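You operate a simulated robot arm through the tools that you are given. There is no shell and no other tool.

Carry out the task below with a simulated robot arm. There is one attempt and no reset: what you move stays moved.

Task
Unwind the old yarn, then wind on green yarn to the length on the card.
Fine: press reset once between; the clip goes in the catch; leave the knob on wind.
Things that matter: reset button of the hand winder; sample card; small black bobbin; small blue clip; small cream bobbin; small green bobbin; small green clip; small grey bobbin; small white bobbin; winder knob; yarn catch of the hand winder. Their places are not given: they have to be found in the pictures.

It is judged by the outcome, as a careful person would: the job done as asked, and still so three seconds after it is handed in. It fails if anything else is knocked over, pushed out of place, dropped, spilled or broken.

Robot
A 6-joint arm with a three-finger gripper, fixed in place. Base frame: the origin is at the foot of the arm, x ahead of it, y to its left, z up; the work surface is at about z = 0.8. Units: m, degrees, N and s.
Its first joint turns from -166.0 to 166.0 degrees. Payload 4.89 kg.
The TCP is the grasp point between the finger pads, 0.03 m short of the fingertips. In the tool frame z runs along the fingers and y along their closing line. The gripper opens to 0.164 m. The gripper's body begins 0.125 m behind the TCP.
Orientation is that of the tool frame in the base frame, as a unit quaternion [x, y, z, w]. With the fingers straight down and closing along the base's y, the tool's x points along the base's -x, its y along +y and its z along -z.

Tools
- The arm moves only by the tool servo_tool. Its argument "deltas" is a list of rows, each a list of 7 numbers: the shift along the base's x, y, z in mm, then the turn, a rotation vector about the base's x, y, z in degrees, then the closure in counts, from 0 (fully open) to 255 (shut). In form: [[dx, dy, dz, wx, wy, wz, grip], ...]. A call has 1 to 20 rows; each row shifts and turns the commanded pose from where the row before left it. Each row takes 0.2 s and may step no farther than 0.05 m and 8.6 degrees from the row before; otherwise, or with a gripper value out of range, the whole call is refused. A pose out of reach is approached as far as the arm can. The call stops where the force on the tool passes 50 N (or 10 N more than at its start, if that is more) or the arm is blocked; 0.2 s more then pass. The fingers move at their own pace (about 0.108 m/s each) and stop on an object; they squeeze with about 32 N. The grip force told is the motor's: it shows also when the fingers shut on nothing. Time passes only in rows, and 0.2 s behind the last, so rows that do not move let the fingers close. The reply holds the time, the measured pose of the TCP, the force on the tool along the base axes, the opening and the grip force, in the units named above and with some noise, with the torque about the TCP (base axes, N m) and any sound that the robot's microphone picked up.
- Cameras (640 x 400 px; columns grow to the right, rows downward): "scene" is fixed at [0.0493, -0.6481, 1.5679]; the picture's right is [0.74, -0.67, 0.00], its down [-0.32, -0.35, -0.88] and it looks along [0.59, 0.65, -0.48] (base axes); focal length 367 px, centre (320, 200). "wrist" rides on the gripper at [0.076, -0.002, -0.152] in the tool frame; the picture's right is [0.02, 1.00, 0.00], its down [-0.88, 0.02, -0.47] and it looks along [-0.47, 0.01, 0.88] (tool axes); focal length 247 px, centre (320, 200).
- capture(camera): a new picture of that camera. It takes no simulated time.
- move_column(by): slides the trunk up (or, below 0, down) by that many m; the arm rides with it, the base frame stays. It gives what a move gives, with no picture.
- probe_pixels(camera, pixels): for up to 12 pixels [column, row] of the newest picture of that camera ("zoom" is the newest enlarged one), the place [x, y, z] in the base frame of the surface seen there, good to about 0.003 m. It takes no simulated time.
- close_up(camera, box): a new picture of the part [left, top, right, bottom] of that camera's present view, enlarged. It takes no simulated time.
- hand_in(): hands the job in; it is judged then, once.

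Unless the task says otherwise, let go and move clear before handing in.

The tools are called after "Call:" as a command line: name --pt "numbers of a row" for each row, then --argument value for the rest, lists and objects as JSON in quotes. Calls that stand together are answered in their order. servo_tool: Moves the arm, as the interface text tells. Its arguments: {"type":"object","properties":{"deltas":{"type":"array","items":{"type":"array","items":{"type":"number"}}}},"required":["deltas"]} The other tools are called the same way: move_column (by) slides the trunk up or down; capture (camera) takes a picture; probe_pixels (camera, pixels) gives the place of the surface under pixels of a picture; close_up (camera, box) takes an enlarged picture of a part of a camera's view; hand_in () hands the job in.

At the start:

```text
time_s: 0.0
position: [0.4992, 0.4872, 1.1974]
orientation: [0.001, 1.0, 0.002, 0.0]
force: [0.0, 0.1, -0.2]
moment: [-0.03, -0.03, 0.01]
opening: 0.1641
gripper_force: 0.0
trunk travel left (down, up): [-0.175, 0.215]
```

scene: 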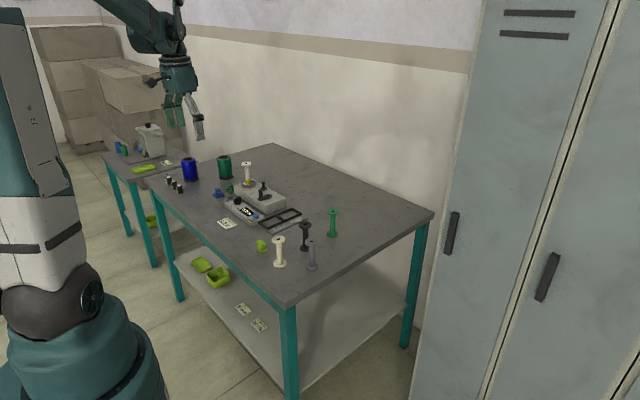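
wrist: 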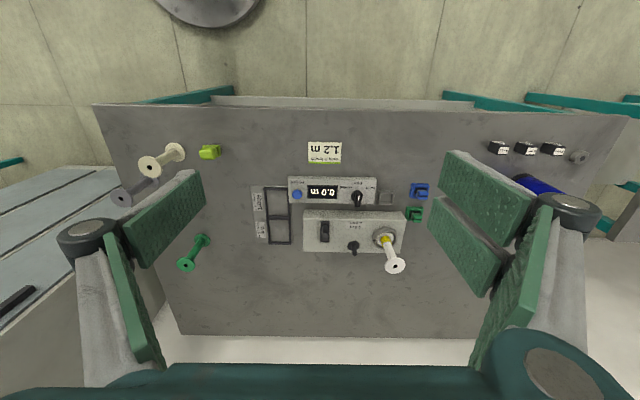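

The scene shows the winder around (255,200) with the bobbins near (280,250), and the wrist view shows the panel with the display "0.0 m" and the card "1.2 m". I'll take close-ups of both to read the labels.

Call:
close_up --camera "wrist" --box '[240, 130, 440, 280]'

Call:
close_up --camera "scene" --box '[200, 145, 360, 285]'

Call:
close_up --camera "wrist" --box '[280, 170, 420, 260]'

```text
2.67 times, centred on (340, 205) of wrist
```

zoom: 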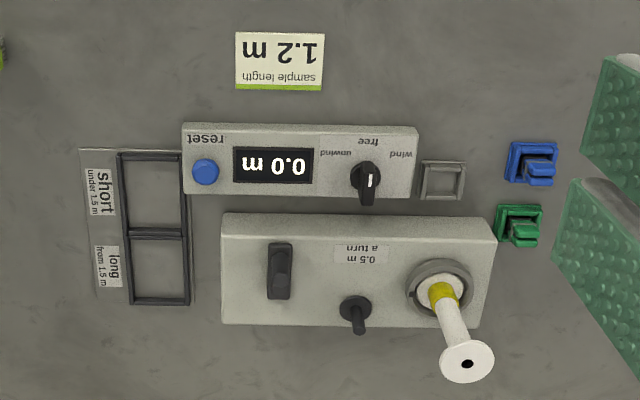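

```text
2.86 times, centred on (280, 215) of scene
```

zoom: 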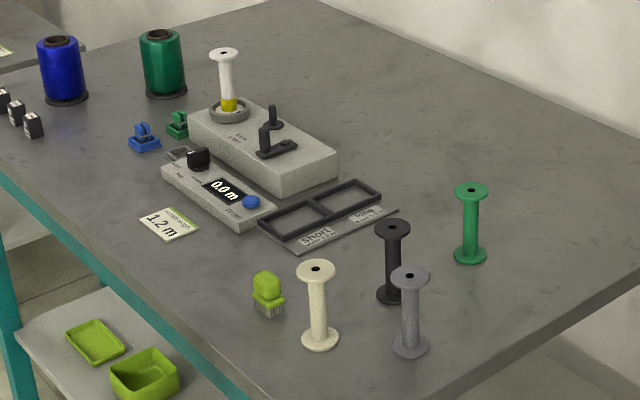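

```text
4.44 times, centred on (350, 215) of wrist
```

zoom: 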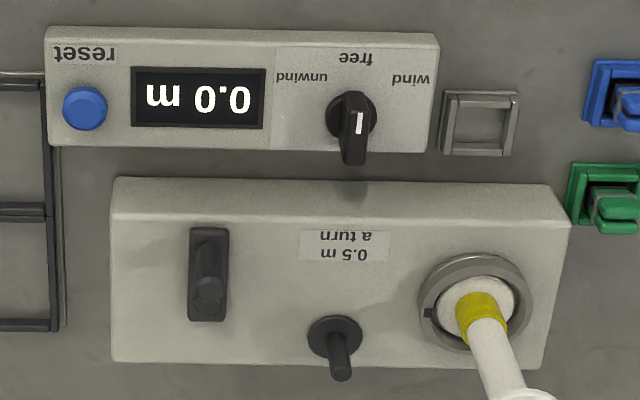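

The zooms show a selector knob (unwind/free/wind), display 0.0 m, reset button, an empty grey frame beside the panel, blue and green clips, and a white bobbin with yellow yarn on the spindle. I'll probe the places of these.

Call:
probe_pixels --camera "zoom" --pixels '[[85, 105], [357, 125], [355, 155], [480, 122], [620, 205], [628, 100], [208, 290], [208, 245], [320, 335], [341, 370], [480, 310], [150, 340]]'

Call:
probe_pixels --camera "wrist" --pixels '[[394, 267], [384, 235], [304, 193], [355, 198], [324, 230], [353, 246], [498, 148], [209, 152], [190, 262], [150, 300], [560, 180], [380, 300]]'

Call:
close_up --camera "scene" --box '[210, 150, 310, 230]'

```text
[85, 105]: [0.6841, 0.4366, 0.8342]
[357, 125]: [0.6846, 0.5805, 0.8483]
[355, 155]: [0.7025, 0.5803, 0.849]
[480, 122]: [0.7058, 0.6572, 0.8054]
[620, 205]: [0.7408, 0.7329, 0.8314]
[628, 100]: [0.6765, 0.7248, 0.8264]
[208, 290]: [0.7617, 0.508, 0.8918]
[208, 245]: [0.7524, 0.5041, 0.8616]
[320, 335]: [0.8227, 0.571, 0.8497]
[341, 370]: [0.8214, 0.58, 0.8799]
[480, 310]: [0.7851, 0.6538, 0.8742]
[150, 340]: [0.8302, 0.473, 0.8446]
```

```text
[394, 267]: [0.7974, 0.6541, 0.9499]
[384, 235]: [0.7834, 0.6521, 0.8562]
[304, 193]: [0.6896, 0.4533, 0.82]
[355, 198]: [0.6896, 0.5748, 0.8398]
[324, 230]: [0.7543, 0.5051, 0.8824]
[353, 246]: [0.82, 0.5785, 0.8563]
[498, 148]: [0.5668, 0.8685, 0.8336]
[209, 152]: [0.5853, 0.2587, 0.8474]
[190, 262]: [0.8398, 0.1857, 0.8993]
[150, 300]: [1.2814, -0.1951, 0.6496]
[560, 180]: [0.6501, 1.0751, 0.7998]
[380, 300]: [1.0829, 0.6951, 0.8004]
```

```text
5.00 times, centred on (260, 190) of scene
```

zoom: 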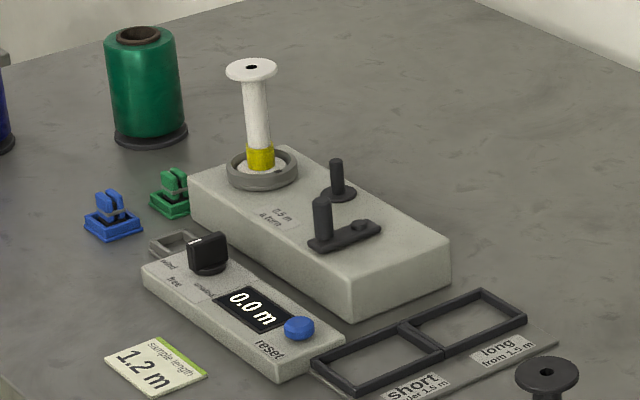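

The selector knob is at about (0.685,0.58,0.848), reset at (0.684,0.437), catch frame at (0.706,0.657), crank handle at (0.76,0.507,0.89), and green clip at (0.741,0.733). I'll lower the wrist camera for a closer view of the panel.

Call:
servo_tool --pt "16 15 -32 0 0 0 0" --pt "16 15 -32 0 0 0 0" --pt "16 15 -32 0 0 0 0" --pt "16 15 -32 0 0 0 0" --pt "16 15 -32 0 0 0 0" --pt "16 15 -32 0 0 0 0" --pt "0 0 0 0 0 0 0"

Call:
capture --camera "wrist"

Call:
close_up --camera "wrist" --box '[210, 120, 450, 270]'

```text
time_s: 1.6
position: [0.5946, 0.5769, 1.005]
orientation: [0.0, 1.0, -0.001, 0.0]
force: [0.5, 0.5, -0.5]
moment: [-0.09, 0.01, 0.0]
opening: 0.1638
gripper_force: 0.0
trunk travel left (down, up): [-0.175, 0.215]
```

```text
taken
```

wrist: 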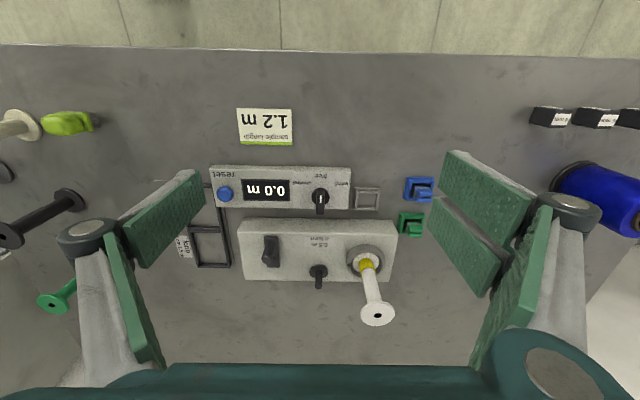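

```text
2.67 times, centred on (330, 195) of wrist
```

zoom: 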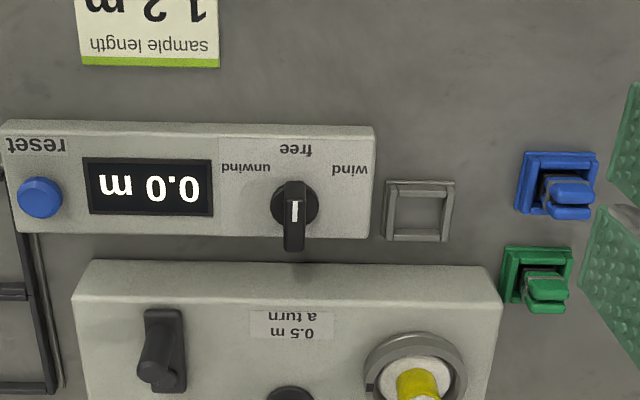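

The display and knob are clearer: the white pointer (zoom 295,210) faces "free", with "unwind" toward -y and "wind" toward +y. I'll zoom into the knob and clips and probe sizes.

Call:
close_up --camera "wrist" --box '[280, 160, 360, 220]'

Call:
probe_pixels --camera "zoom" --pixels '[[320, 280], [320, 330], [300, 280], [345, 280], [320, 220], [320, 390], [190, 180], [470, 190], [320, 130], [260, 250], [395, 260], [315, 240]]'

Call:
close_up --camera "wrist" --box '[340, 165, 440, 245]'

```text
6.67 times, centred on (320, 190) of wrist
```

zoom: 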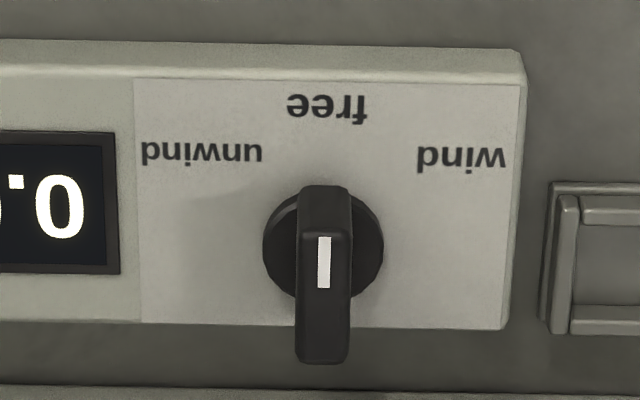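

```text
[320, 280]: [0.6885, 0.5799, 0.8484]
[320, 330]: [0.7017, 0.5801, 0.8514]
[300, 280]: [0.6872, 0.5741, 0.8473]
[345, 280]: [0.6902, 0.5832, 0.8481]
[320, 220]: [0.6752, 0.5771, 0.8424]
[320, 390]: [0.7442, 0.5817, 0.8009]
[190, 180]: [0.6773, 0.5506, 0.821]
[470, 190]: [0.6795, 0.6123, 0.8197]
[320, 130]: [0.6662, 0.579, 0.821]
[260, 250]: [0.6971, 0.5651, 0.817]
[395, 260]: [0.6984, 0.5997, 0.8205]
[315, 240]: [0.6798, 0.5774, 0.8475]
```

```text
5.00 times, centred on (390, 205) of wrist
```

zoom: 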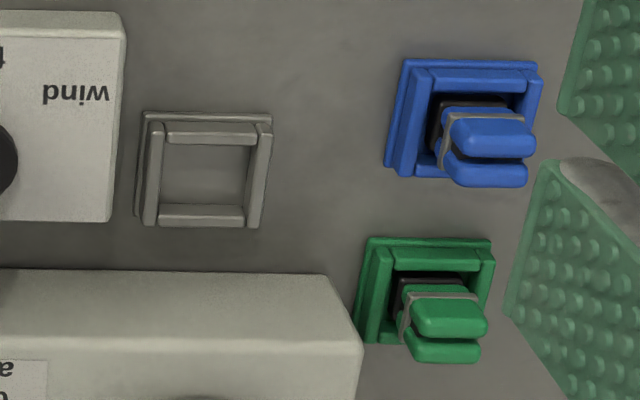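

The knob bar lies along x (x ≈0.676–0.705, y ≈0.5785, top z ≈0.849). I'll narrow the fingers and hover above it, then check with both cameras.

Call:
servo_tool --pt "0 0 0 0 0 0 200" --pt "32 1 0 0 0 0 200" --pt "32 1 -25 0 0 0 200" --pt "31 0 -30 0 0 0 200" --pt "0 0 -30 0 0 0 200" --pt "0 0 0 0 0 0 200"

Call:
capture --camera "wrist"

Call:
close_up --camera "scene" --box '[200, 140, 320, 235]'

```text
time_s: 3.0
position: [0.6891, 0.5795, 0.9203]
orientation: [0.0, 1.0, 0.001, 0.0]
force: [0.7, -0.5, 0.0]
moment: [-0.04, 0.12, 0.0]
opening: 0.0355
gripper_force: 0.0
trunk travel left (down, up): [-0.175, 0.215]
```

```text
taken
```

wrist: 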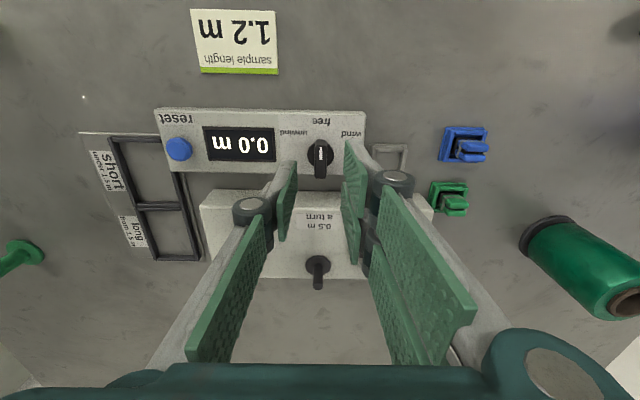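

```text
4.21 times, centred on (260, 188) of scene
```

zoom: 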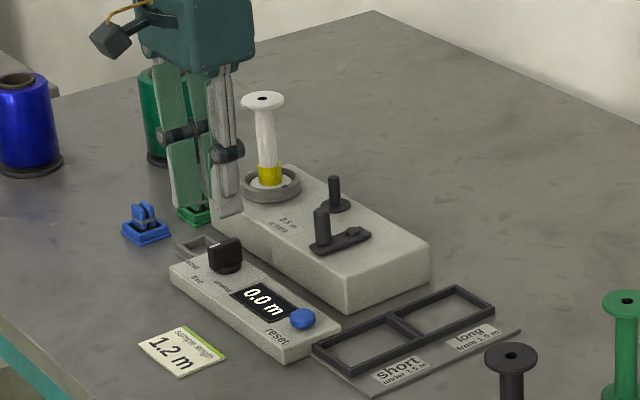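

The knob (wrist 320,162) lines up with the predicted TCP column, with nothing in the fingers' way. I'll descend to z ≈0.862 and close on the bar.

Call:
servo_tool --pt "1 0 -20 0 0 0 200" --pt "1 -0.5 -20 0 0 0 200" --pt "0 0 -10 0 0 0 200" --pt "0 0 -8 0 0 0 200" --pt "0 0 0 0 0 0 255" --pt "0 0 0 0 0 0 255" --pt "0 0 0 0 0 0 255"

Call:
capture --camera "wrist"

```text
time_s: 4.6
position: [0.6924, 0.5795, 0.8625]
orientation: [0.0, 1.0, 0.0, 0.0]
force: [8.5, 25.3, 1.6]
moment: [0.67, -0.39, 0.02]
opening: 0.0118
gripper_force: 45.6
trunk travel left (down, up): [-0.175, 0.215]
```

```text
taken
```

wrist: 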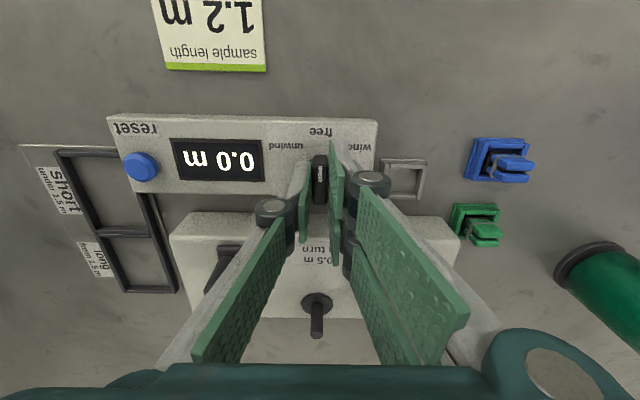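

The fingers hold the bar (opening 11.8 mm) but with a 25 N side load in +y, so I'll shift +y slightly to relieve it.

Call:
servo_tool --pt "0.4 1.0 0 0 0 0 255" --pt "0 0 0 0 0 0 255"

```text
time_s: 5.2
position: [0.6917, 0.5803, 0.8618]
orientation: [0.0, 1.0, 0.0, 0.0]
force: [1.5, 18.8, 1.8]
moment: [0.53, -0.81, 0.04]
opening: 0.012
gripper_force: 44.8
trunk travel left (down, up): [-0.175, 0.215]
```

The side load dropped to 19 N, so I'll shift another 2.5 mm.

Call:
servo_tool --pt "0 2.0 0 0 0 0 255" --pt "0 0.5 0 0 0 0 255" --pt "0 0 0 0 0 0 255"

```text
time_s: 6.0
position: [0.6929, 0.5797, 0.8618]
orientation: [0.001, 1.0, -0.001, -0.001]
force: [-11.9, -20.5, -13.3]
moment: [-0.61, -0.01, -0.02]
opening: 0.0121
gripper_force: 44.9
trunk travel left (down, up): [-0.175, 0.215]
```

The load flipped sign to -20 N, so I'll go back 1.3 mm and begin turning toward "unwind" (+z turn).

Call:
servo_tool --pt "0 -1.3 0 0 0 0 255" --pt "0 0 0 0 0 4 255" --pt "0 0 0 0 0 5 255" --pt "0 0 0 0 0 6 255" --pt "0 0 0 0 0 0 255"

Call:
close_up --camera "wrist" --box '[240, 100, 400, 220]'

```text
time_s: 7.2
position: [0.6921, 0.5794, 0.8637]
orientation: [-0.131, 0.991, 0.001, 0.0]
force: [-22.4, -30.7, -27.2]
moment: [-0.73, 0.4, -0.02]
opening: 0.0115
gripper_force: 44.7
trunk travel left (down, up): [-0.175, 0.215]
```

```text
3.33 times, centred on (320, 160) of wrist
```

zoom: 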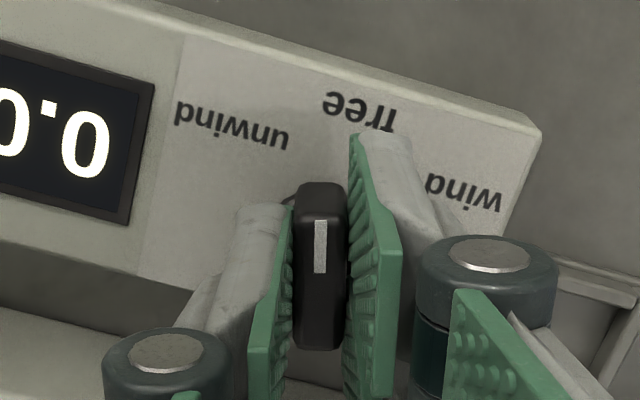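

The knob turned 15° with the gripper, but the load grew to (-22,-31,-27) N. I'll relieve it by moving in the direction of the force before continuing.

Call:
servo_tool --pt "-0.7 -1.0 -0.7 0 0 0 255" --pt "0 0 0 0 0 0 255"

```text
time_s: 7.8
position: [0.6924, 0.5802, 0.8625]
orientation: [-0.13, 0.991, 0.0, 0.0]
force: [-8.2, -17.7, -8.3]
moment: [-0.63, 0.95, -0.01]
opening: 0.0118
gripper_force: 44.9
trunk travel left (down, up): [-0.175, 0.215]
```

The load fell to about 20 N. I'll relieve a bit more and keep turning in smaller steps.

Call:
servo_tool --pt "-0.4 -0.9 -0.4 0 0 0 255" --pt "0 0 0 0 0 6 255" --pt "0 0 0 0 0 6 255" --pt "0 0 0 0 0 6 255" --pt "0 0 0 0 0 0 255"

```text
time_s: 9.0
position: [0.6927, 0.5792, 0.8627]
orientation: [-0.285, 0.958, 0.0, 0.0]
force: [27.1, 19.9, 30.7]
moment: [0.54, -0.8, 0.04]
opening: 0.012
gripper_force: 45.1
trunk travel left (down, up): [-0.175, 0.215]
```

I've turned 33° and the load is now (27,20,31) N, so I'll relieve that and continue.

Call:
servo_tool --pt "0.9 0.7 0.9 0 0 0 255" --pt "0 0 0 0 0 0 255"

Call:
close_up --camera "wrist" --box '[240, 80, 440, 230]'

```text
time_s: 9.6
position: [0.6922, 0.5785, 0.8624]
orientation: [-0.284, 0.959, 0.0, -0.001]
force: [15.2, 11.0, 12.1]
moment: [0.8, -1.15, -0.02]
opening: 0.012
gripper_force: 45.1
trunk travel left (down, up): [-0.175, 0.215]
```

```text
2.67 times, centred on (340, 155) of wrist
```

zoom: 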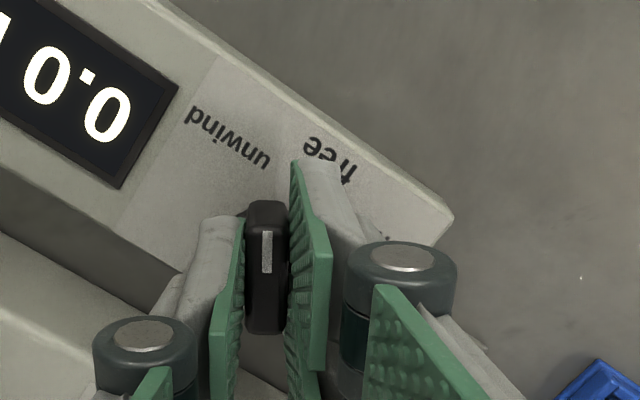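

The pointer is now between "free" and "unwind" in the zoom. I'll keep turning, relieving the load as I go.

Call:
servo_tool --pt "0.8 0.6 0.5 0 0 0 255" --pt "0 0 0 0 0 6 255" --pt "0 0 0 0 0 6 255" --pt "0 0 0 0 0 0 255"

Call:
close_up --camera "wrist" --box '[240, 80, 440, 230]'

```text
time_s: 10.6
position: [0.6935, 0.5788, 0.8619]
orientation: [-0.382, 0.924, 0.0, -0.001]
force: [-16.0, -19.5, -29.0]
moment: [-0.53, 0.48, 0.01]
opening: 0.012
gripper_force: 44.9
trunk travel left (down, up): [-0.175, 0.215]
```

```text
2.67 times, centred on (340, 155) of wrist
```

zoom: 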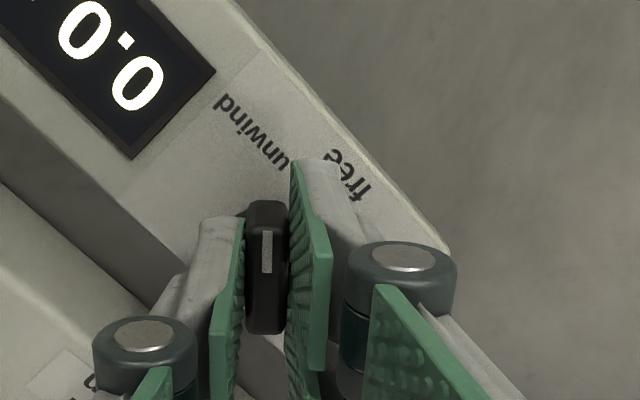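

The knob has turned 45°, and the moment about z is near zero so no stop is felt. I'll relieve the load and go on 10°.

Call:
servo_tool --pt "-0.6 -0.6 -0.9 0 0 0 255" --pt "0 0 0 0 0 5 255" --pt "0 0 0 0 0 5 255" --pt "0 0 0 0 0 0 255"

Call:
close_up --camera "wrist" --box '[240, 80, 440, 230]'

Call:
close_up --camera "scene" --box '[200, 150, 300, 230]'

```text
time_s: 11.6
position: [0.6913, 0.5802, 0.8623]
orientation: [-0.462, 0.887, 0.001, 0.001]
force: [1.5, -1.5, -0.2]
moment: [0.05, -0.05, -1.49]
opening: 0.016
gripper_force: 45.3
trunk travel left (down, up): [-0.175, 0.215]
```

```text
2.67 times, centred on (340, 155) of wrist
```

zoom: 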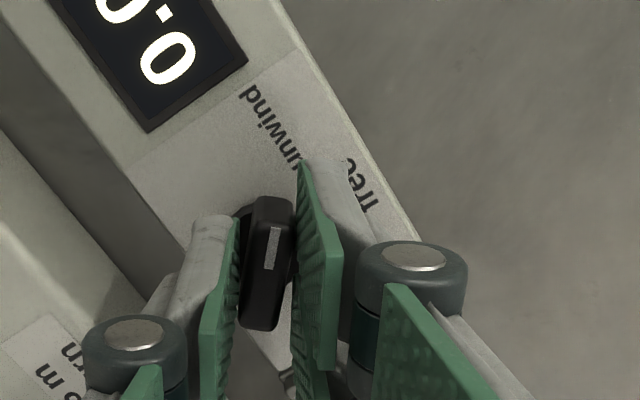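

```text
5.00 times, centred on (250, 190) of scene
```

zoom: 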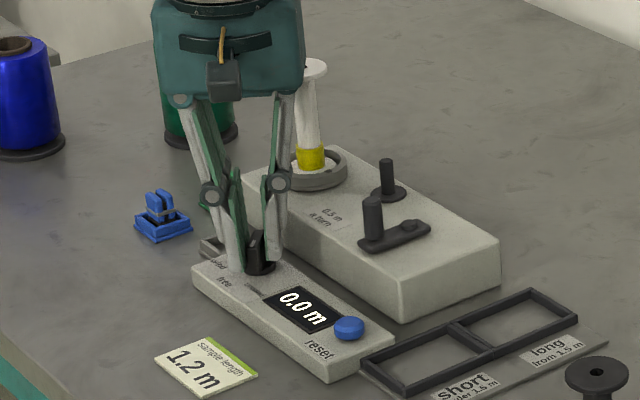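

The knob met its stop near 45° (opening grew to 16 mm, -1.49 N·m about z), so it is on "unwind". I'll turn back 10°, open slightly and lift off.

Call:
servo_tool --pt "0 0 0 0 0 -5 255" --pt "0 0 0 0 0 -5 255" --pt "0 0 0 0 0 0 200" --pt "0 0 0 0 0 0 200" --pt "0 0 20 0 0 0 200" --pt "0 0 30 0 0 0 200" --pt "0 0 40 0 0 0 200"

Call:
capture --camera "wrist"

Call:
close_up --camera "scene" --box '[200, 150, 300, 230]'

```text
time_s: 13.2
position: [0.6943, 0.5796, 0.9523]
orientation: [-0.383, 0.924, 0.0, 0.0]
force: [1.2, 0.8, -0.1]
moment: [-0.09, 0.14, -0.02]
opening: 0.0354
gripper_force: 0.0
trunk travel left (down, up): [-0.175, 0.215]
```

```text
taken
```

wrist: 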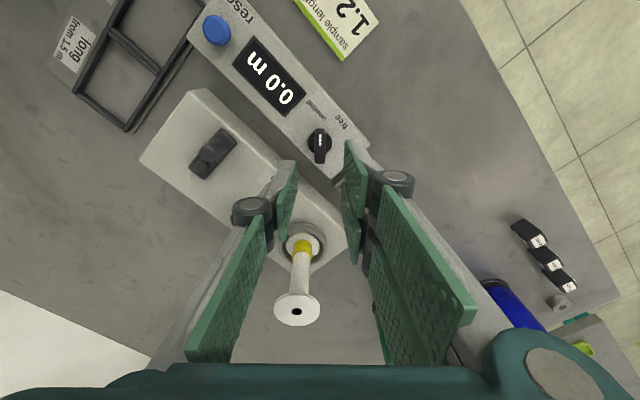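

```text
5.00 times, centred on (250, 190) of scene
```

zoom: 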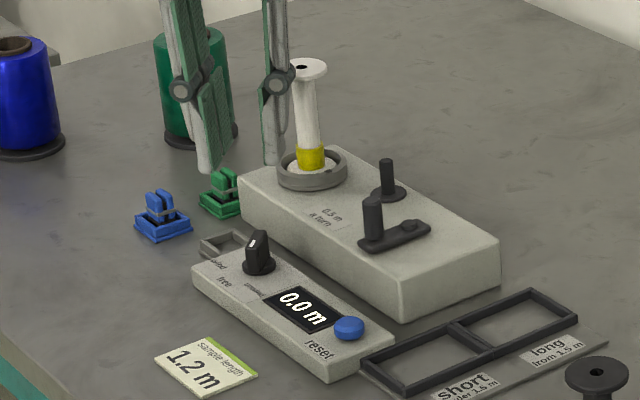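

The knob pointer now faces "unwind" in the scene zoom. I'll rise, turn the gripper back to its first heading and move for a look at the crank.

Call:
servo_tool --pt "0 0 40 0 0 0 200" --pt "0 -15 20 0 0 -7.5 200" --pt "0 -15 0 0 0 -7.5 200" --pt "0 -15 0 0 0 -7.5 200" --pt "0 -15 0 0 0 -7.5 200" --pt "0 -10 0 0 0 -7.5 200" --pt "0 0 0 0 0 -7.5 200" --pt "0 0 0 0 0 0 200"

Call:
capture --camera "wrist"

Call:
close_up --camera "wrist" --box '[270, 150, 410, 255]'

```text
time_s: 15.0
position: [0.6925, 0.5094, 1.012]
orientation: [0.001, 1.0, -0.001, -0.001]
force: [-0.7, 0.0, -0.5]
moment: [0.0, 0.02, 0.05]
opening: 0.0355
gripper_force: 0.0
trunk travel left (down, up): [-0.175, 0.215]
```

```text
taken
```

wrist: 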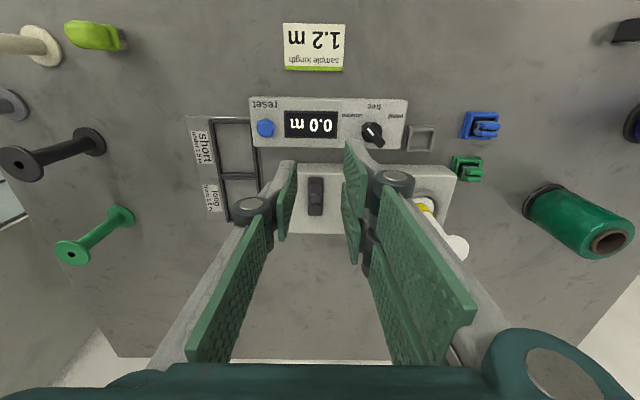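

```text
3.81 times, centred on (340, 202) of wrist
```

zoom: 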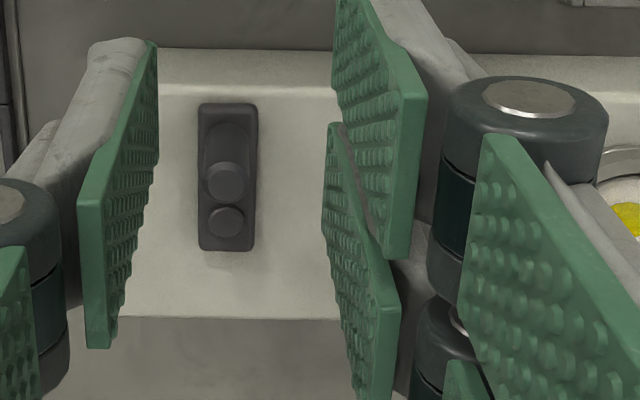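

The crank shows at zoom (227,183) for the handle top and (227,222) for the pivot cap. I'll probe those.

Call:
probe_pixels --camera "zoom" --pixels '[[227, 183], [222, 190], [227, 218], [227, 225], [204, 112], [250, 112], [204, 245], [250, 245], [227, 150], [212, 183], [243, 183], [170, 230]]'

Call:
close_up --camera "scene" --box '[230, 165, 310, 230]'

```text
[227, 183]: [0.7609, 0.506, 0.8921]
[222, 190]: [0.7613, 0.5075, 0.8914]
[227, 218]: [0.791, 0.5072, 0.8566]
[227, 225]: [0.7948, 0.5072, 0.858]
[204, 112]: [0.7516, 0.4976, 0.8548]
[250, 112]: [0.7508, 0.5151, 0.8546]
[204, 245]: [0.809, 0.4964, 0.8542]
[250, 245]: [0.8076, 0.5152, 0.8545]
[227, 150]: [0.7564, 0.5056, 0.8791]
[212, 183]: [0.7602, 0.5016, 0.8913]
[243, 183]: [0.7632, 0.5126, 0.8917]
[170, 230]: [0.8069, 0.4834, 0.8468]
```

```text
6.15 times, centred on (270, 198) of scene
```

zoom: 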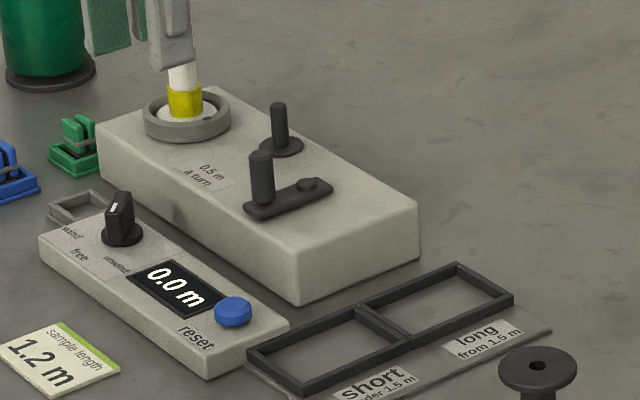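

The handle is at (0.761,0.507) with its top at z 0.892, and the pivot is at about (0.795,0.507), so the crank radius is about 34 mm. I'll go above the handle, descend to z ≈0.891 and grip it.

Call:
servo_tool --pt "35 -1 -20 0 0 0 200" --pt "33 -1 -30 0 0 0 200" --pt "0 0 -30 0 0 0 200" --pt "0 0 -25 0 0 0 200" --pt "0 0 -15 0 0 0 200" --pt "0 0 0 0 0 0 200"

Call:
capture --camera "wrist"

Call:
close_up --camera "scene" --box '[200, 150, 310, 235]'

```text
time_s: 16.4
position: [0.7611, 0.5077, 0.8925]
orientation: [0.0, 1.0, 0.001, 0.001]
force: [0.5, 0.0, 0.6]
moment: [-0.02, -0.02, 0.02]
opening: 0.0357
gripper_force: 0.2
trunk travel left (down, up): [-0.175, 0.215]
```

```text
taken
```

wrist: 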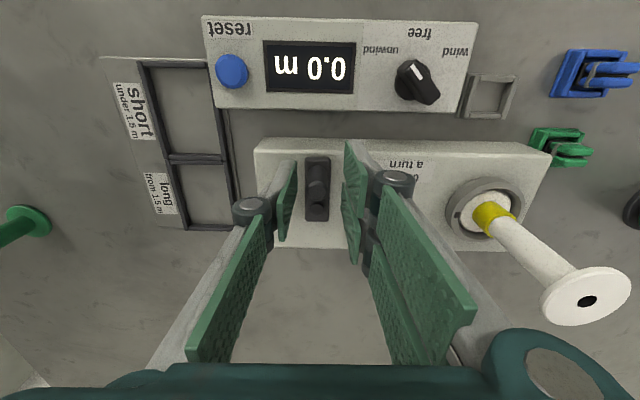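

```text
4.71 times, centred on (255, 192) of scene
```

zoom: 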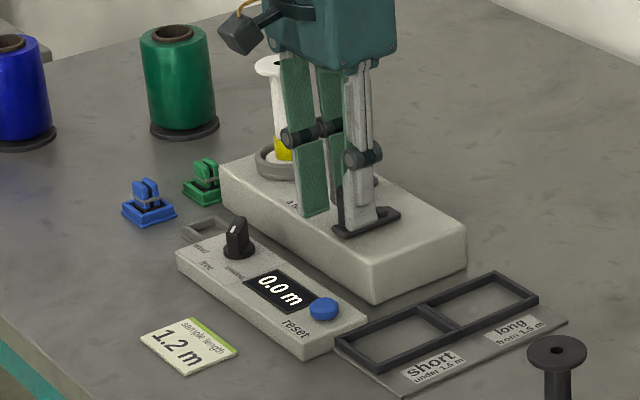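

The handle sits between the fingers at wrist (317,185), about 2 mm toward -y. I'll shift and close.

Call:
servo_tool --pt "0 -1.8 -1 0 0 0 200" --pt "0 0 0 0 0 0 255" --pt "0 0 0 0 0 0 255" --pt "0 0 0 0 0 0 255"

```text
time_s: 17.4
position: [0.7613, 0.5053, 0.8922]
orientation: [-0.001, 1.0, 0.0, 0.0]
force: [-1.8, 0.7, -2.8]
moment: [0.0, 0.03, -0.03]
opening: 0.0141
gripper_force: 45.5
trunk travel left (down, up): [-0.175, 0.215]
```

The handle is gripped (14 mm opening) at (0.761,0.505) with almost no side load. I'll test 40° counter-clockwise and watch the display and yarn.

Call:
servo_tool --pt "0.52 -5.9 0 0 0 0 255" --pt "1.53 -5.73 0 0 0 0 255" --pt "2.51 -5.37 0 0 0 0 255" --pt "3.39 -4.85 0 0 0 0 255" --pt "0 0 0 0 0 0 255"

Call:
capture --camera "wrist"

Call:
close_up --camera "scene" --box '[200, 150, 310, 235]'

```text
time_s: 18.6
position: [0.7673, 0.483, 0.8912]
orientation: [0.0, 1.0, 0.0, 0.0]
force: [-12.8, -9.7, -8.1]
moment: [-0.33, 0.26, -0.03]
opening: 0.0139
gripper_force: 44.9
trunk travel left (down, up): [-0.175, 0.215]
```

```text
taken
```

wrist: 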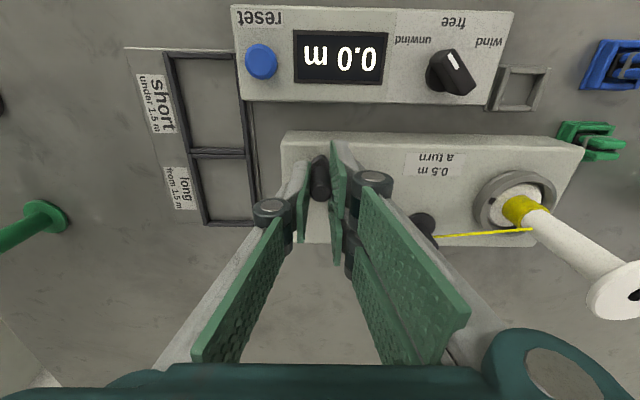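

```text
4.71 times, centred on (255, 192) of scene
```

zoom: 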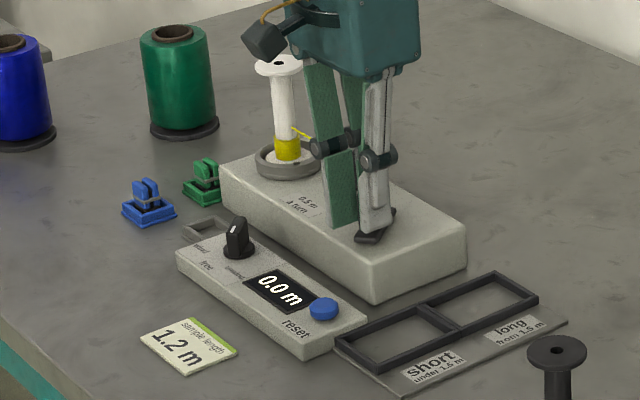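

Yellow yarn now runs from the bobbin to the guide post (wrist 440-530, 233), so counter-clockwise unwinds. The radial load suggests a radius of about 35 mm, so I'll continue with that.

Call:
servo_tool --pt "4.55 -4.96 0 0 0 0 255" --pt "5.0 -3.5 0 0 0 0 255" --pt "5.53 -2.58 0 0 0 0 255" --pt "5.89 -1.58 0 0 0 0 255" --pt "6.08 -0.53 0 0 0 0 255" --pt "0 0 0 0 0 0 255"

Call:
capture --camera "wrist"

Call:
close_up --camera "scene" --box '[200, 150, 310, 235]'

```text
time_s: 20.0
position: [0.7962, 0.4693, 0.8921]
orientation: [-0.001, 1.0, 0.0, 0.0]
force: [0.6, -10.3, -4.0]
moment: [-0.26, -0.25, 0.0]
opening: 0.0141
gripper_force: 44.7
trunk travel left (down, up): [-0.175, 0.215]
```

```text
taken
```

wrist: 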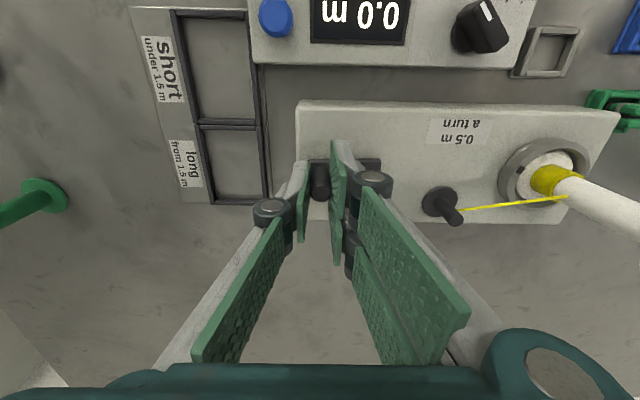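

```text
4.71 times, centred on (255, 192) of scene
```

zoom: 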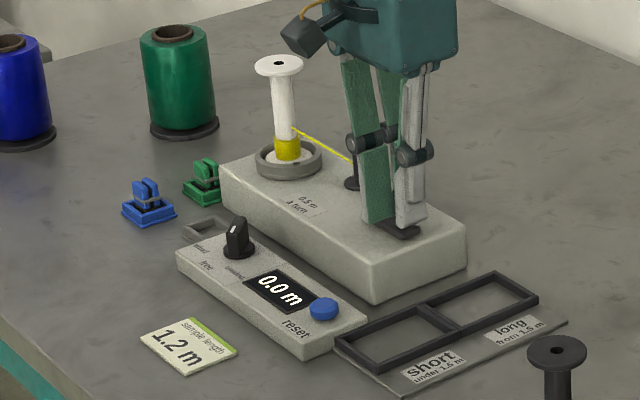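

The crank is at 270°, the display still reads 0.0, and the yarn is taut to the post. I'll continue past the far side.

Call:
servo_tool --pt "6.08 0.0 0 0 0 0 255" --pt "5.89 1.5 0 0 0 0 255" --pt "5.53 2.58 0 0 0 0 255" --pt "5.0 3.5 0 0 0 0 255" --pt "4.31 4.31 0 0 0 0 255" --pt "3.5 5.0 0 0 0 0 255" --pt "2.58 5.53 0 0 0 0 255" --pt "1.58 5.89 0 0 0 0 255" --pt "0.53 6.08 0 0 0 0 255" --pt "0 0 0 0 0 0 255"

Call:
capture --camera "wrist"

Call:
close_up --camera "scene" --box '[200, 150, 310, 235]'

```text
time_s: 22.2
position: [0.8295, 0.506, 0.892]
orientation: [0.0, 1.0, -0.001, -0.001]
force: [-32.4, -2.6, -17.4]
moment: [-0.24, 1.2, -0.01]
opening: 0.014
gripper_force: 44.9
trunk travel left (down, up): [-0.175, 0.215]
```

```text
taken
```

wrist: 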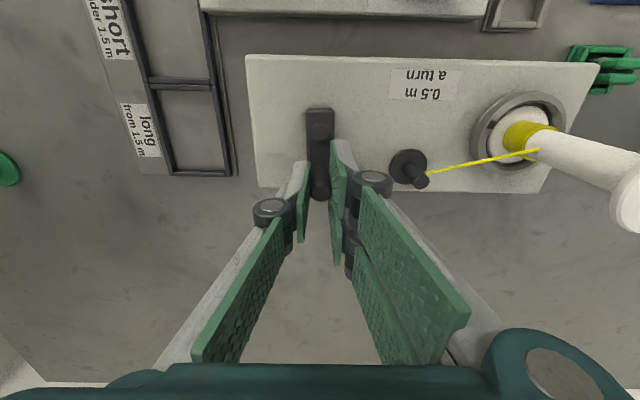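

```text
4.71 times, centred on (255, 192) of scene
```

zoom: 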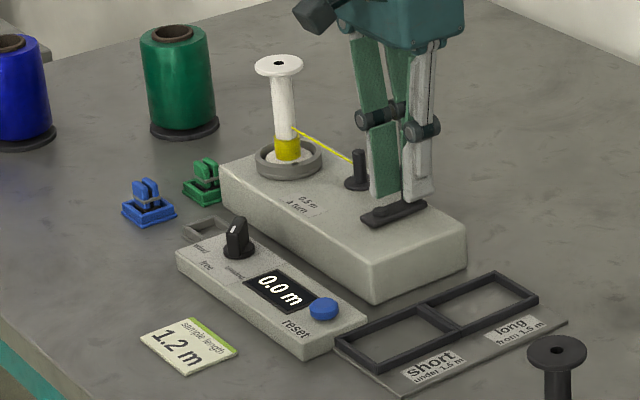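

The crank is at 0° and the x load of -32 N shows I overshot about 1.5–2 mm, so the radius is closer to 34.5 mm. I'll correct that and continue the turn to 180°.

Call:
servo_tool --pt "-2.0 5.99 0 0 0 0 255" --pt "-1.8 5.81 0 0 0 0 255" --pt "-2.54 5.45 0 0 0 0 255" --pt "-3.45 4.93 0 0 0 0 255" --pt "-4.25 4.25 0 0 0 0 255" --pt "-4.93 3.45 0 0 0 0 255" --pt "-5.45 2.54 0 0 0 0 255" --pt "-5.81 1.56 0 0 0 0 255" --pt "-5.99 0.52 0 0 0 0 255" --pt "0 0 0 0 0 0 255"

Call:
capture --camera "wrist"

Call:
close_up --camera "scene" --box '[200, 150, 310, 235]'

```text
time_s: 24.4
position: [0.7946, 0.5386, 0.8921]
orientation: [0.0, 1.0, 0.0, -0.001]
force: [1.0, -25.3, -2.0]
moment: [-0.65, -0.53, -0.01]
opening: 0.014
gripper_force: 45.6
trunk travel left (down, up): [-0.175, 0.215]
```

```text
taken
```

wrist: 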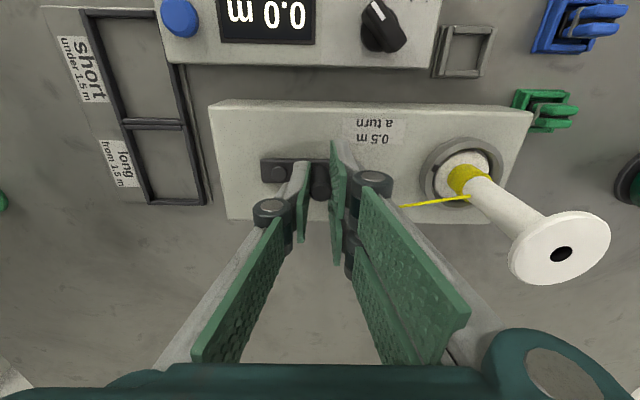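

```text
4.71 times, centred on (255, 192) of scene
```

zoom: 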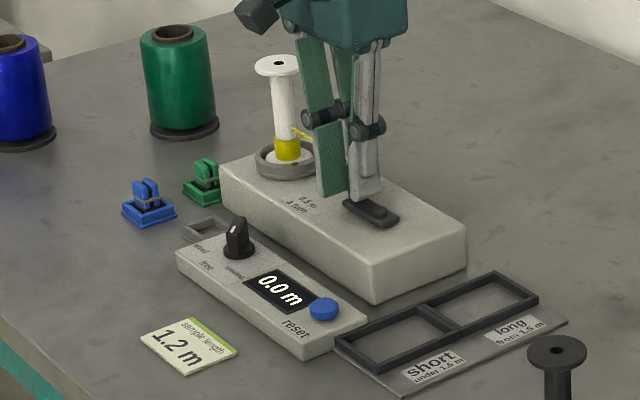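

The crank is at 90°, with the load showing about 1.5 mm too far in +y. I'll check closely how much yellow is left on the bobbin before going on.

Call:
close_up --camera "scene" --box '[250, 155, 290, 190]'

Call:
close_up --camera "wrist" --box '[390, 120, 530, 230]'

```text
11.43 times, centred on (270, 172) of scene
```

zoom: 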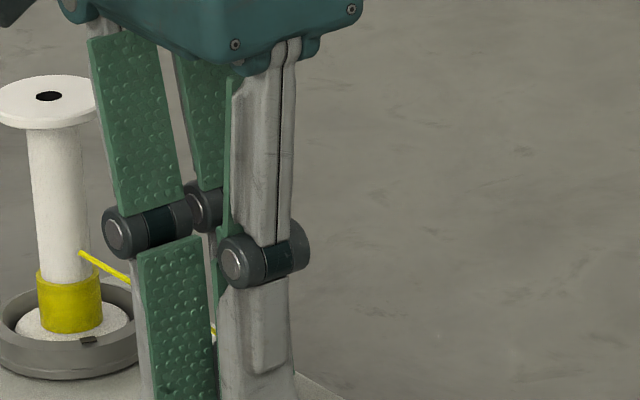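

```text
3.64 times, centred on (460, 175) of wrist
```

zoom: 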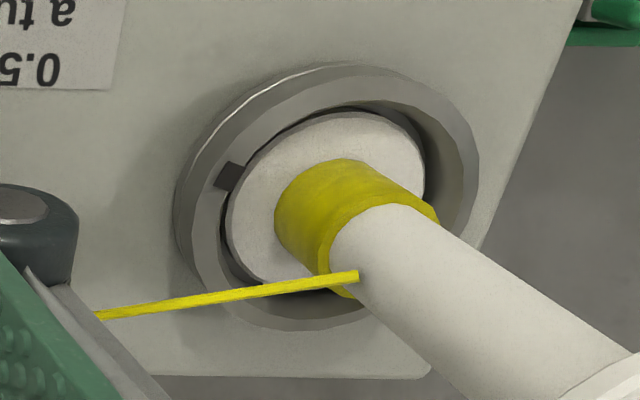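

The collar is still sizeable, so I'll keep turning counter-clockwise with a refined pivot of about (0.7955,0.5035).

Call:
servo_tool --pt "-5.96 -1.7 0 0 0 0 255" --pt "-5.78 -2.1 0 0 0 0 255" --pt "-5.42 -2.53 0 0 0 0 255" --pt "-4.9 -3.43 0 0 0 0 255" --pt "-4.23 -4.23 0 0 0 0 255" --pt "-3.43 -4.9 0 0 0 0 255" --pt "-2.53 -5.42 0 0 0 0 255" --pt "-1.55 -5.78 0 0 0 0 255" --pt "-0.52 -5.96 0 0 0 0 255" --pt "0 0 0 0 0 0 255"

Call:
capture --camera "wrist"

Call:
close_up --camera "scene" --box '[200, 150, 310, 235]'

Call:
close_up --camera "scene" --box '[245, 155, 285, 190]'

```text
time_s: 26.6
position: [0.7602, 0.5045, 0.8922]
orientation: [0.0, 1.0, 0.001, 0.001]
force: [34.4, 0.7, 30.0]
moment: [0.07, -1.06, -0.06]
opening: 0.0139
gripper_force: 44.7
trunk travel left (down, up): [-0.175, 0.215]
```

```text
taken
```

wrist: 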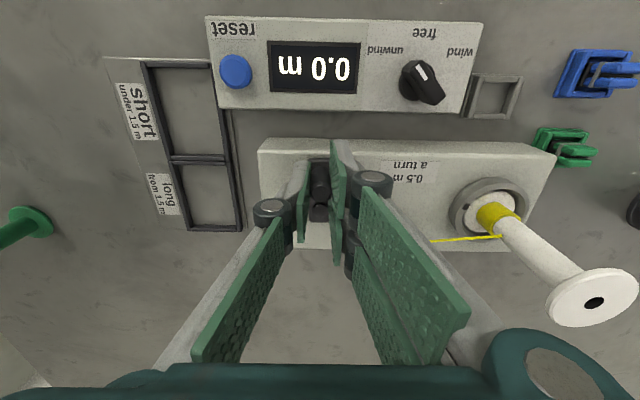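

```text
4.71 times, centred on (255, 192) of scene
```

zoom: 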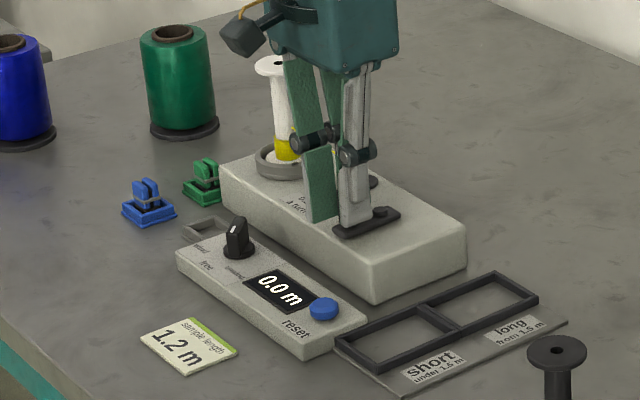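

```text
11.43 times, centred on (265, 172) of scene
```

zoom: 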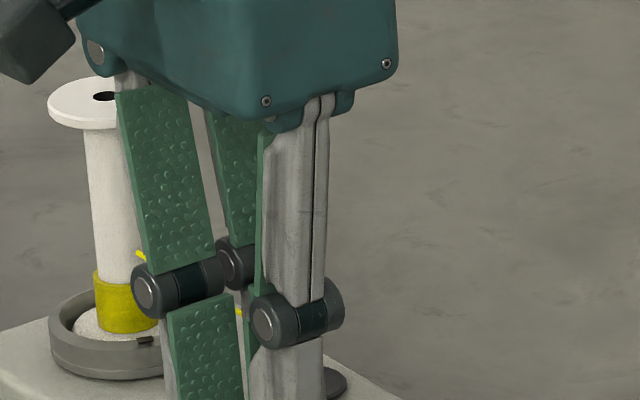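

A full turn is done, but the display still reads 0.0 m, so I need to see whether yarn is really coming off. I'll zoom into the collar now for comparison and relieve the 34 N load.

Call:
close_up --camera "wrist" --box '[430, 165, 540, 250]'

Call:
servo_tool --pt "1.8 0 1 0 0 0 255" --pt "0 0 0 0 0 0 255"

Call:
close_up --camera "wrist" --box '[430, 165, 540, 250]'

```text
4.71 times, centred on (485, 208) of wrist
```

zoom: 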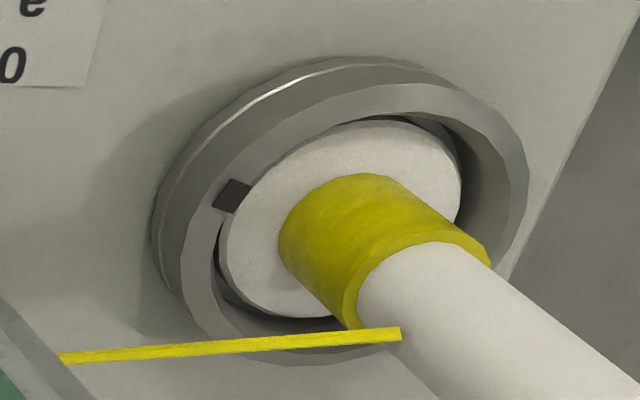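

```text
time_s: 27.2
position: [0.7622, 0.5036, 0.8916]
orientation: [0.0, 1.0, -0.001, 0.0]
force: [7.1, -0.4, 6.6]
moment: [0.09, -0.24, -0.01]
opening: 0.014
gripper_force: 45.0
trunk travel left (down, up): [-0.175, 0.215]
```

```text
4.71 times, centred on (485, 208) of wrist
```

zoom: 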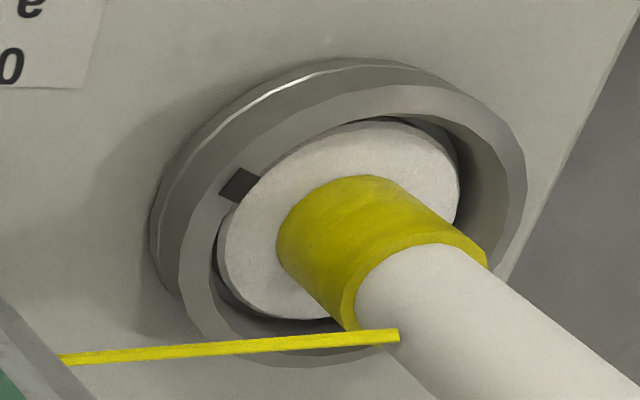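

The collar close-up from this pose gives me a reference. I'll make one more full counter-clockwise turn in 20° steps and compare.

Call:
servo_tool --pt "2.03 -11.49 0 0 0 0 255" --pt "5.84 -10.11 0 0 0 0 255" --pt "8.94 -7.5 0 0 0 0 255" --pt "10.97 -3.99 0 0 0 0 255" --pt "11.67 0 0 0 0 0 255" --pt "10.97 3.99 0 0 0 0 255" --pt "8.94 7.5 0 0 0 0 255" --pt "5.84 10.11 0 0 0 0 255" --pt "2.03 11.49 0 0 0 0 255" --pt "0 0 0 0 0 0 255"

Call:
capture --camera "wrist"

```text
time_s: 29.4
position: [0.8295, 0.5035, 0.8918]
orientation: [0.0, 1.0, -0.001, 0.0]
force: [0.0, 0.8, -14.1]
moment: [-0.06, 0.24, -0.03]
opening: 0.0137
gripper_force: 45.4
trunk travel left (down, up): [-0.175, 0.215]
```

```text
taken
```

wrist: 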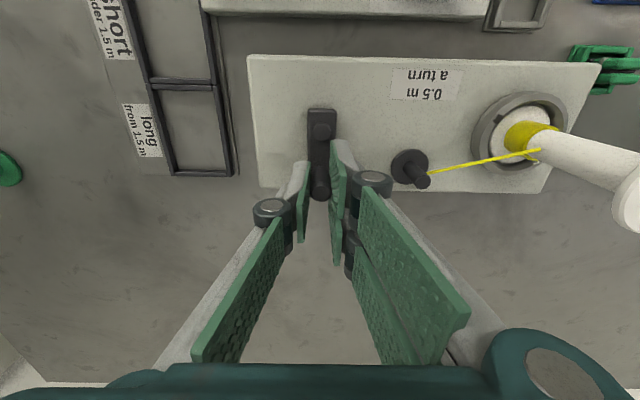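

The half turn ended with near-zero load, so the circle is right. I'll finish the turn and compare the collar.

Call:
servo_tool --pt "-2.03 11.49 0 0 0 0 255" --pt "-5.84 10.11 0 0 0 0 255" --pt "-8.94 7.5 0 0 0 0 255" --pt "-10.97 3.99 0 0 0 0 255" --pt "-11.67 0 0 0 0 0 255" --pt "-10.97 -3.99 0 0 0 0 255" --pt "-8.94 -7.5 0 0 0 0 255" --pt "-5.84 -10.11 0 0 0 0 255" --pt "-2.03 -11.49 0 0 0 0 255" --pt "0 0 0 0 0 0 255"

Call:
capture --camera "wrist"

Call:
close_up --camera "wrist" --box '[430, 165, 540, 250]'

```text
time_s: 31.6
position: [0.7606, 0.5039, 0.891]
orientation: [-0.001, 1.0, -0.001, 0.001]
force: [-27.0, -1.2, -13.3]
moment: [-0.16, 1.02, 0.03]
opening: 0.014
gripper_force: 44.9
trunk travel left (down, up): [-0.175, 0.215]
```

```text
taken
```

wrist: 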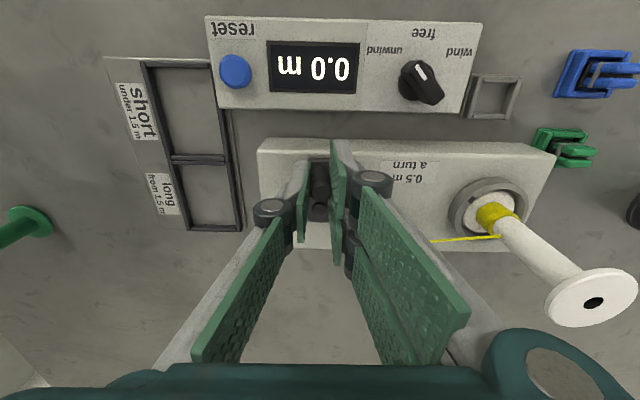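

```text
4.71 times, centred on (485, 208) of wrist
```

zoom: 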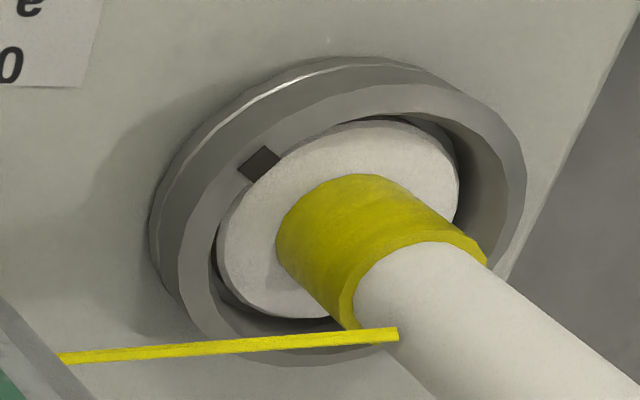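

The notch on the bowl moves, so the bobbin spins, but the collar looks unchanged and the display still reads 0.0 m. I'll test the opposite direction by about 60° and watch.

Call:
servo_tool --pt "-1.0 0 0 0 0 0 255" --pt "2.03 11.49 0 0 0 0 255" --pt "5.84 10.11 0 0 0 0 255" --pt "8.94 7.5 0 0 0 0 255" --pt "0 0 0 0 0 0 255"

Call:
capture --camera "wrist"

Call:
close_up --camera "scene" --box '[200, 150, 310, 235]'

```text
time_s: 32.8
position: [0.779, 0.5339, 0.8916]
orientation: [0.0, 1.0, 0.0, 0.0]
force: [-7.6, 14.9, -17.5]
moment: [0.46, -0.36, 0.06]
opening: 0.0138
gripper_force: 44.9
trunk travel left (down, up): [-0.175, 0.215]
```

```text
taken
```

wrist: 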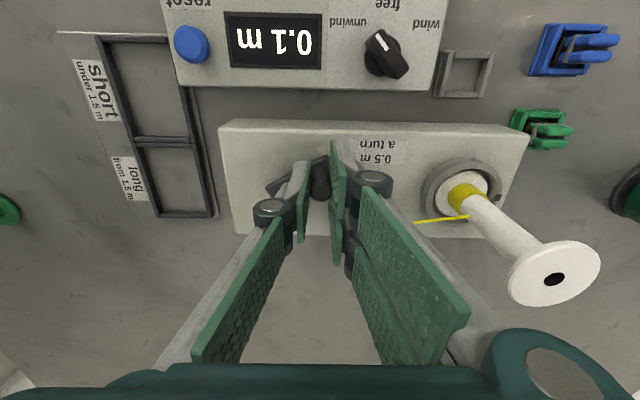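

```text
4.71 times, centred on (255, 192) of scene
```

zoom: 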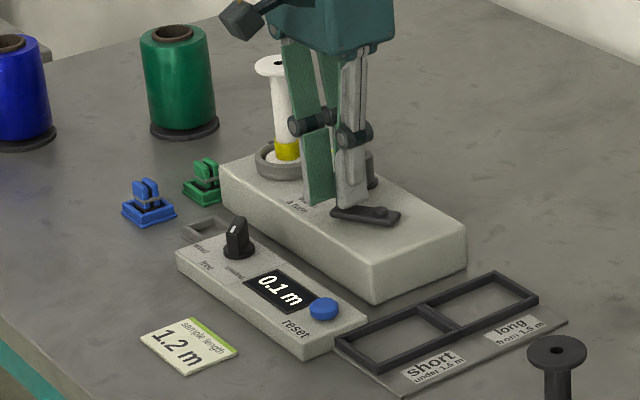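

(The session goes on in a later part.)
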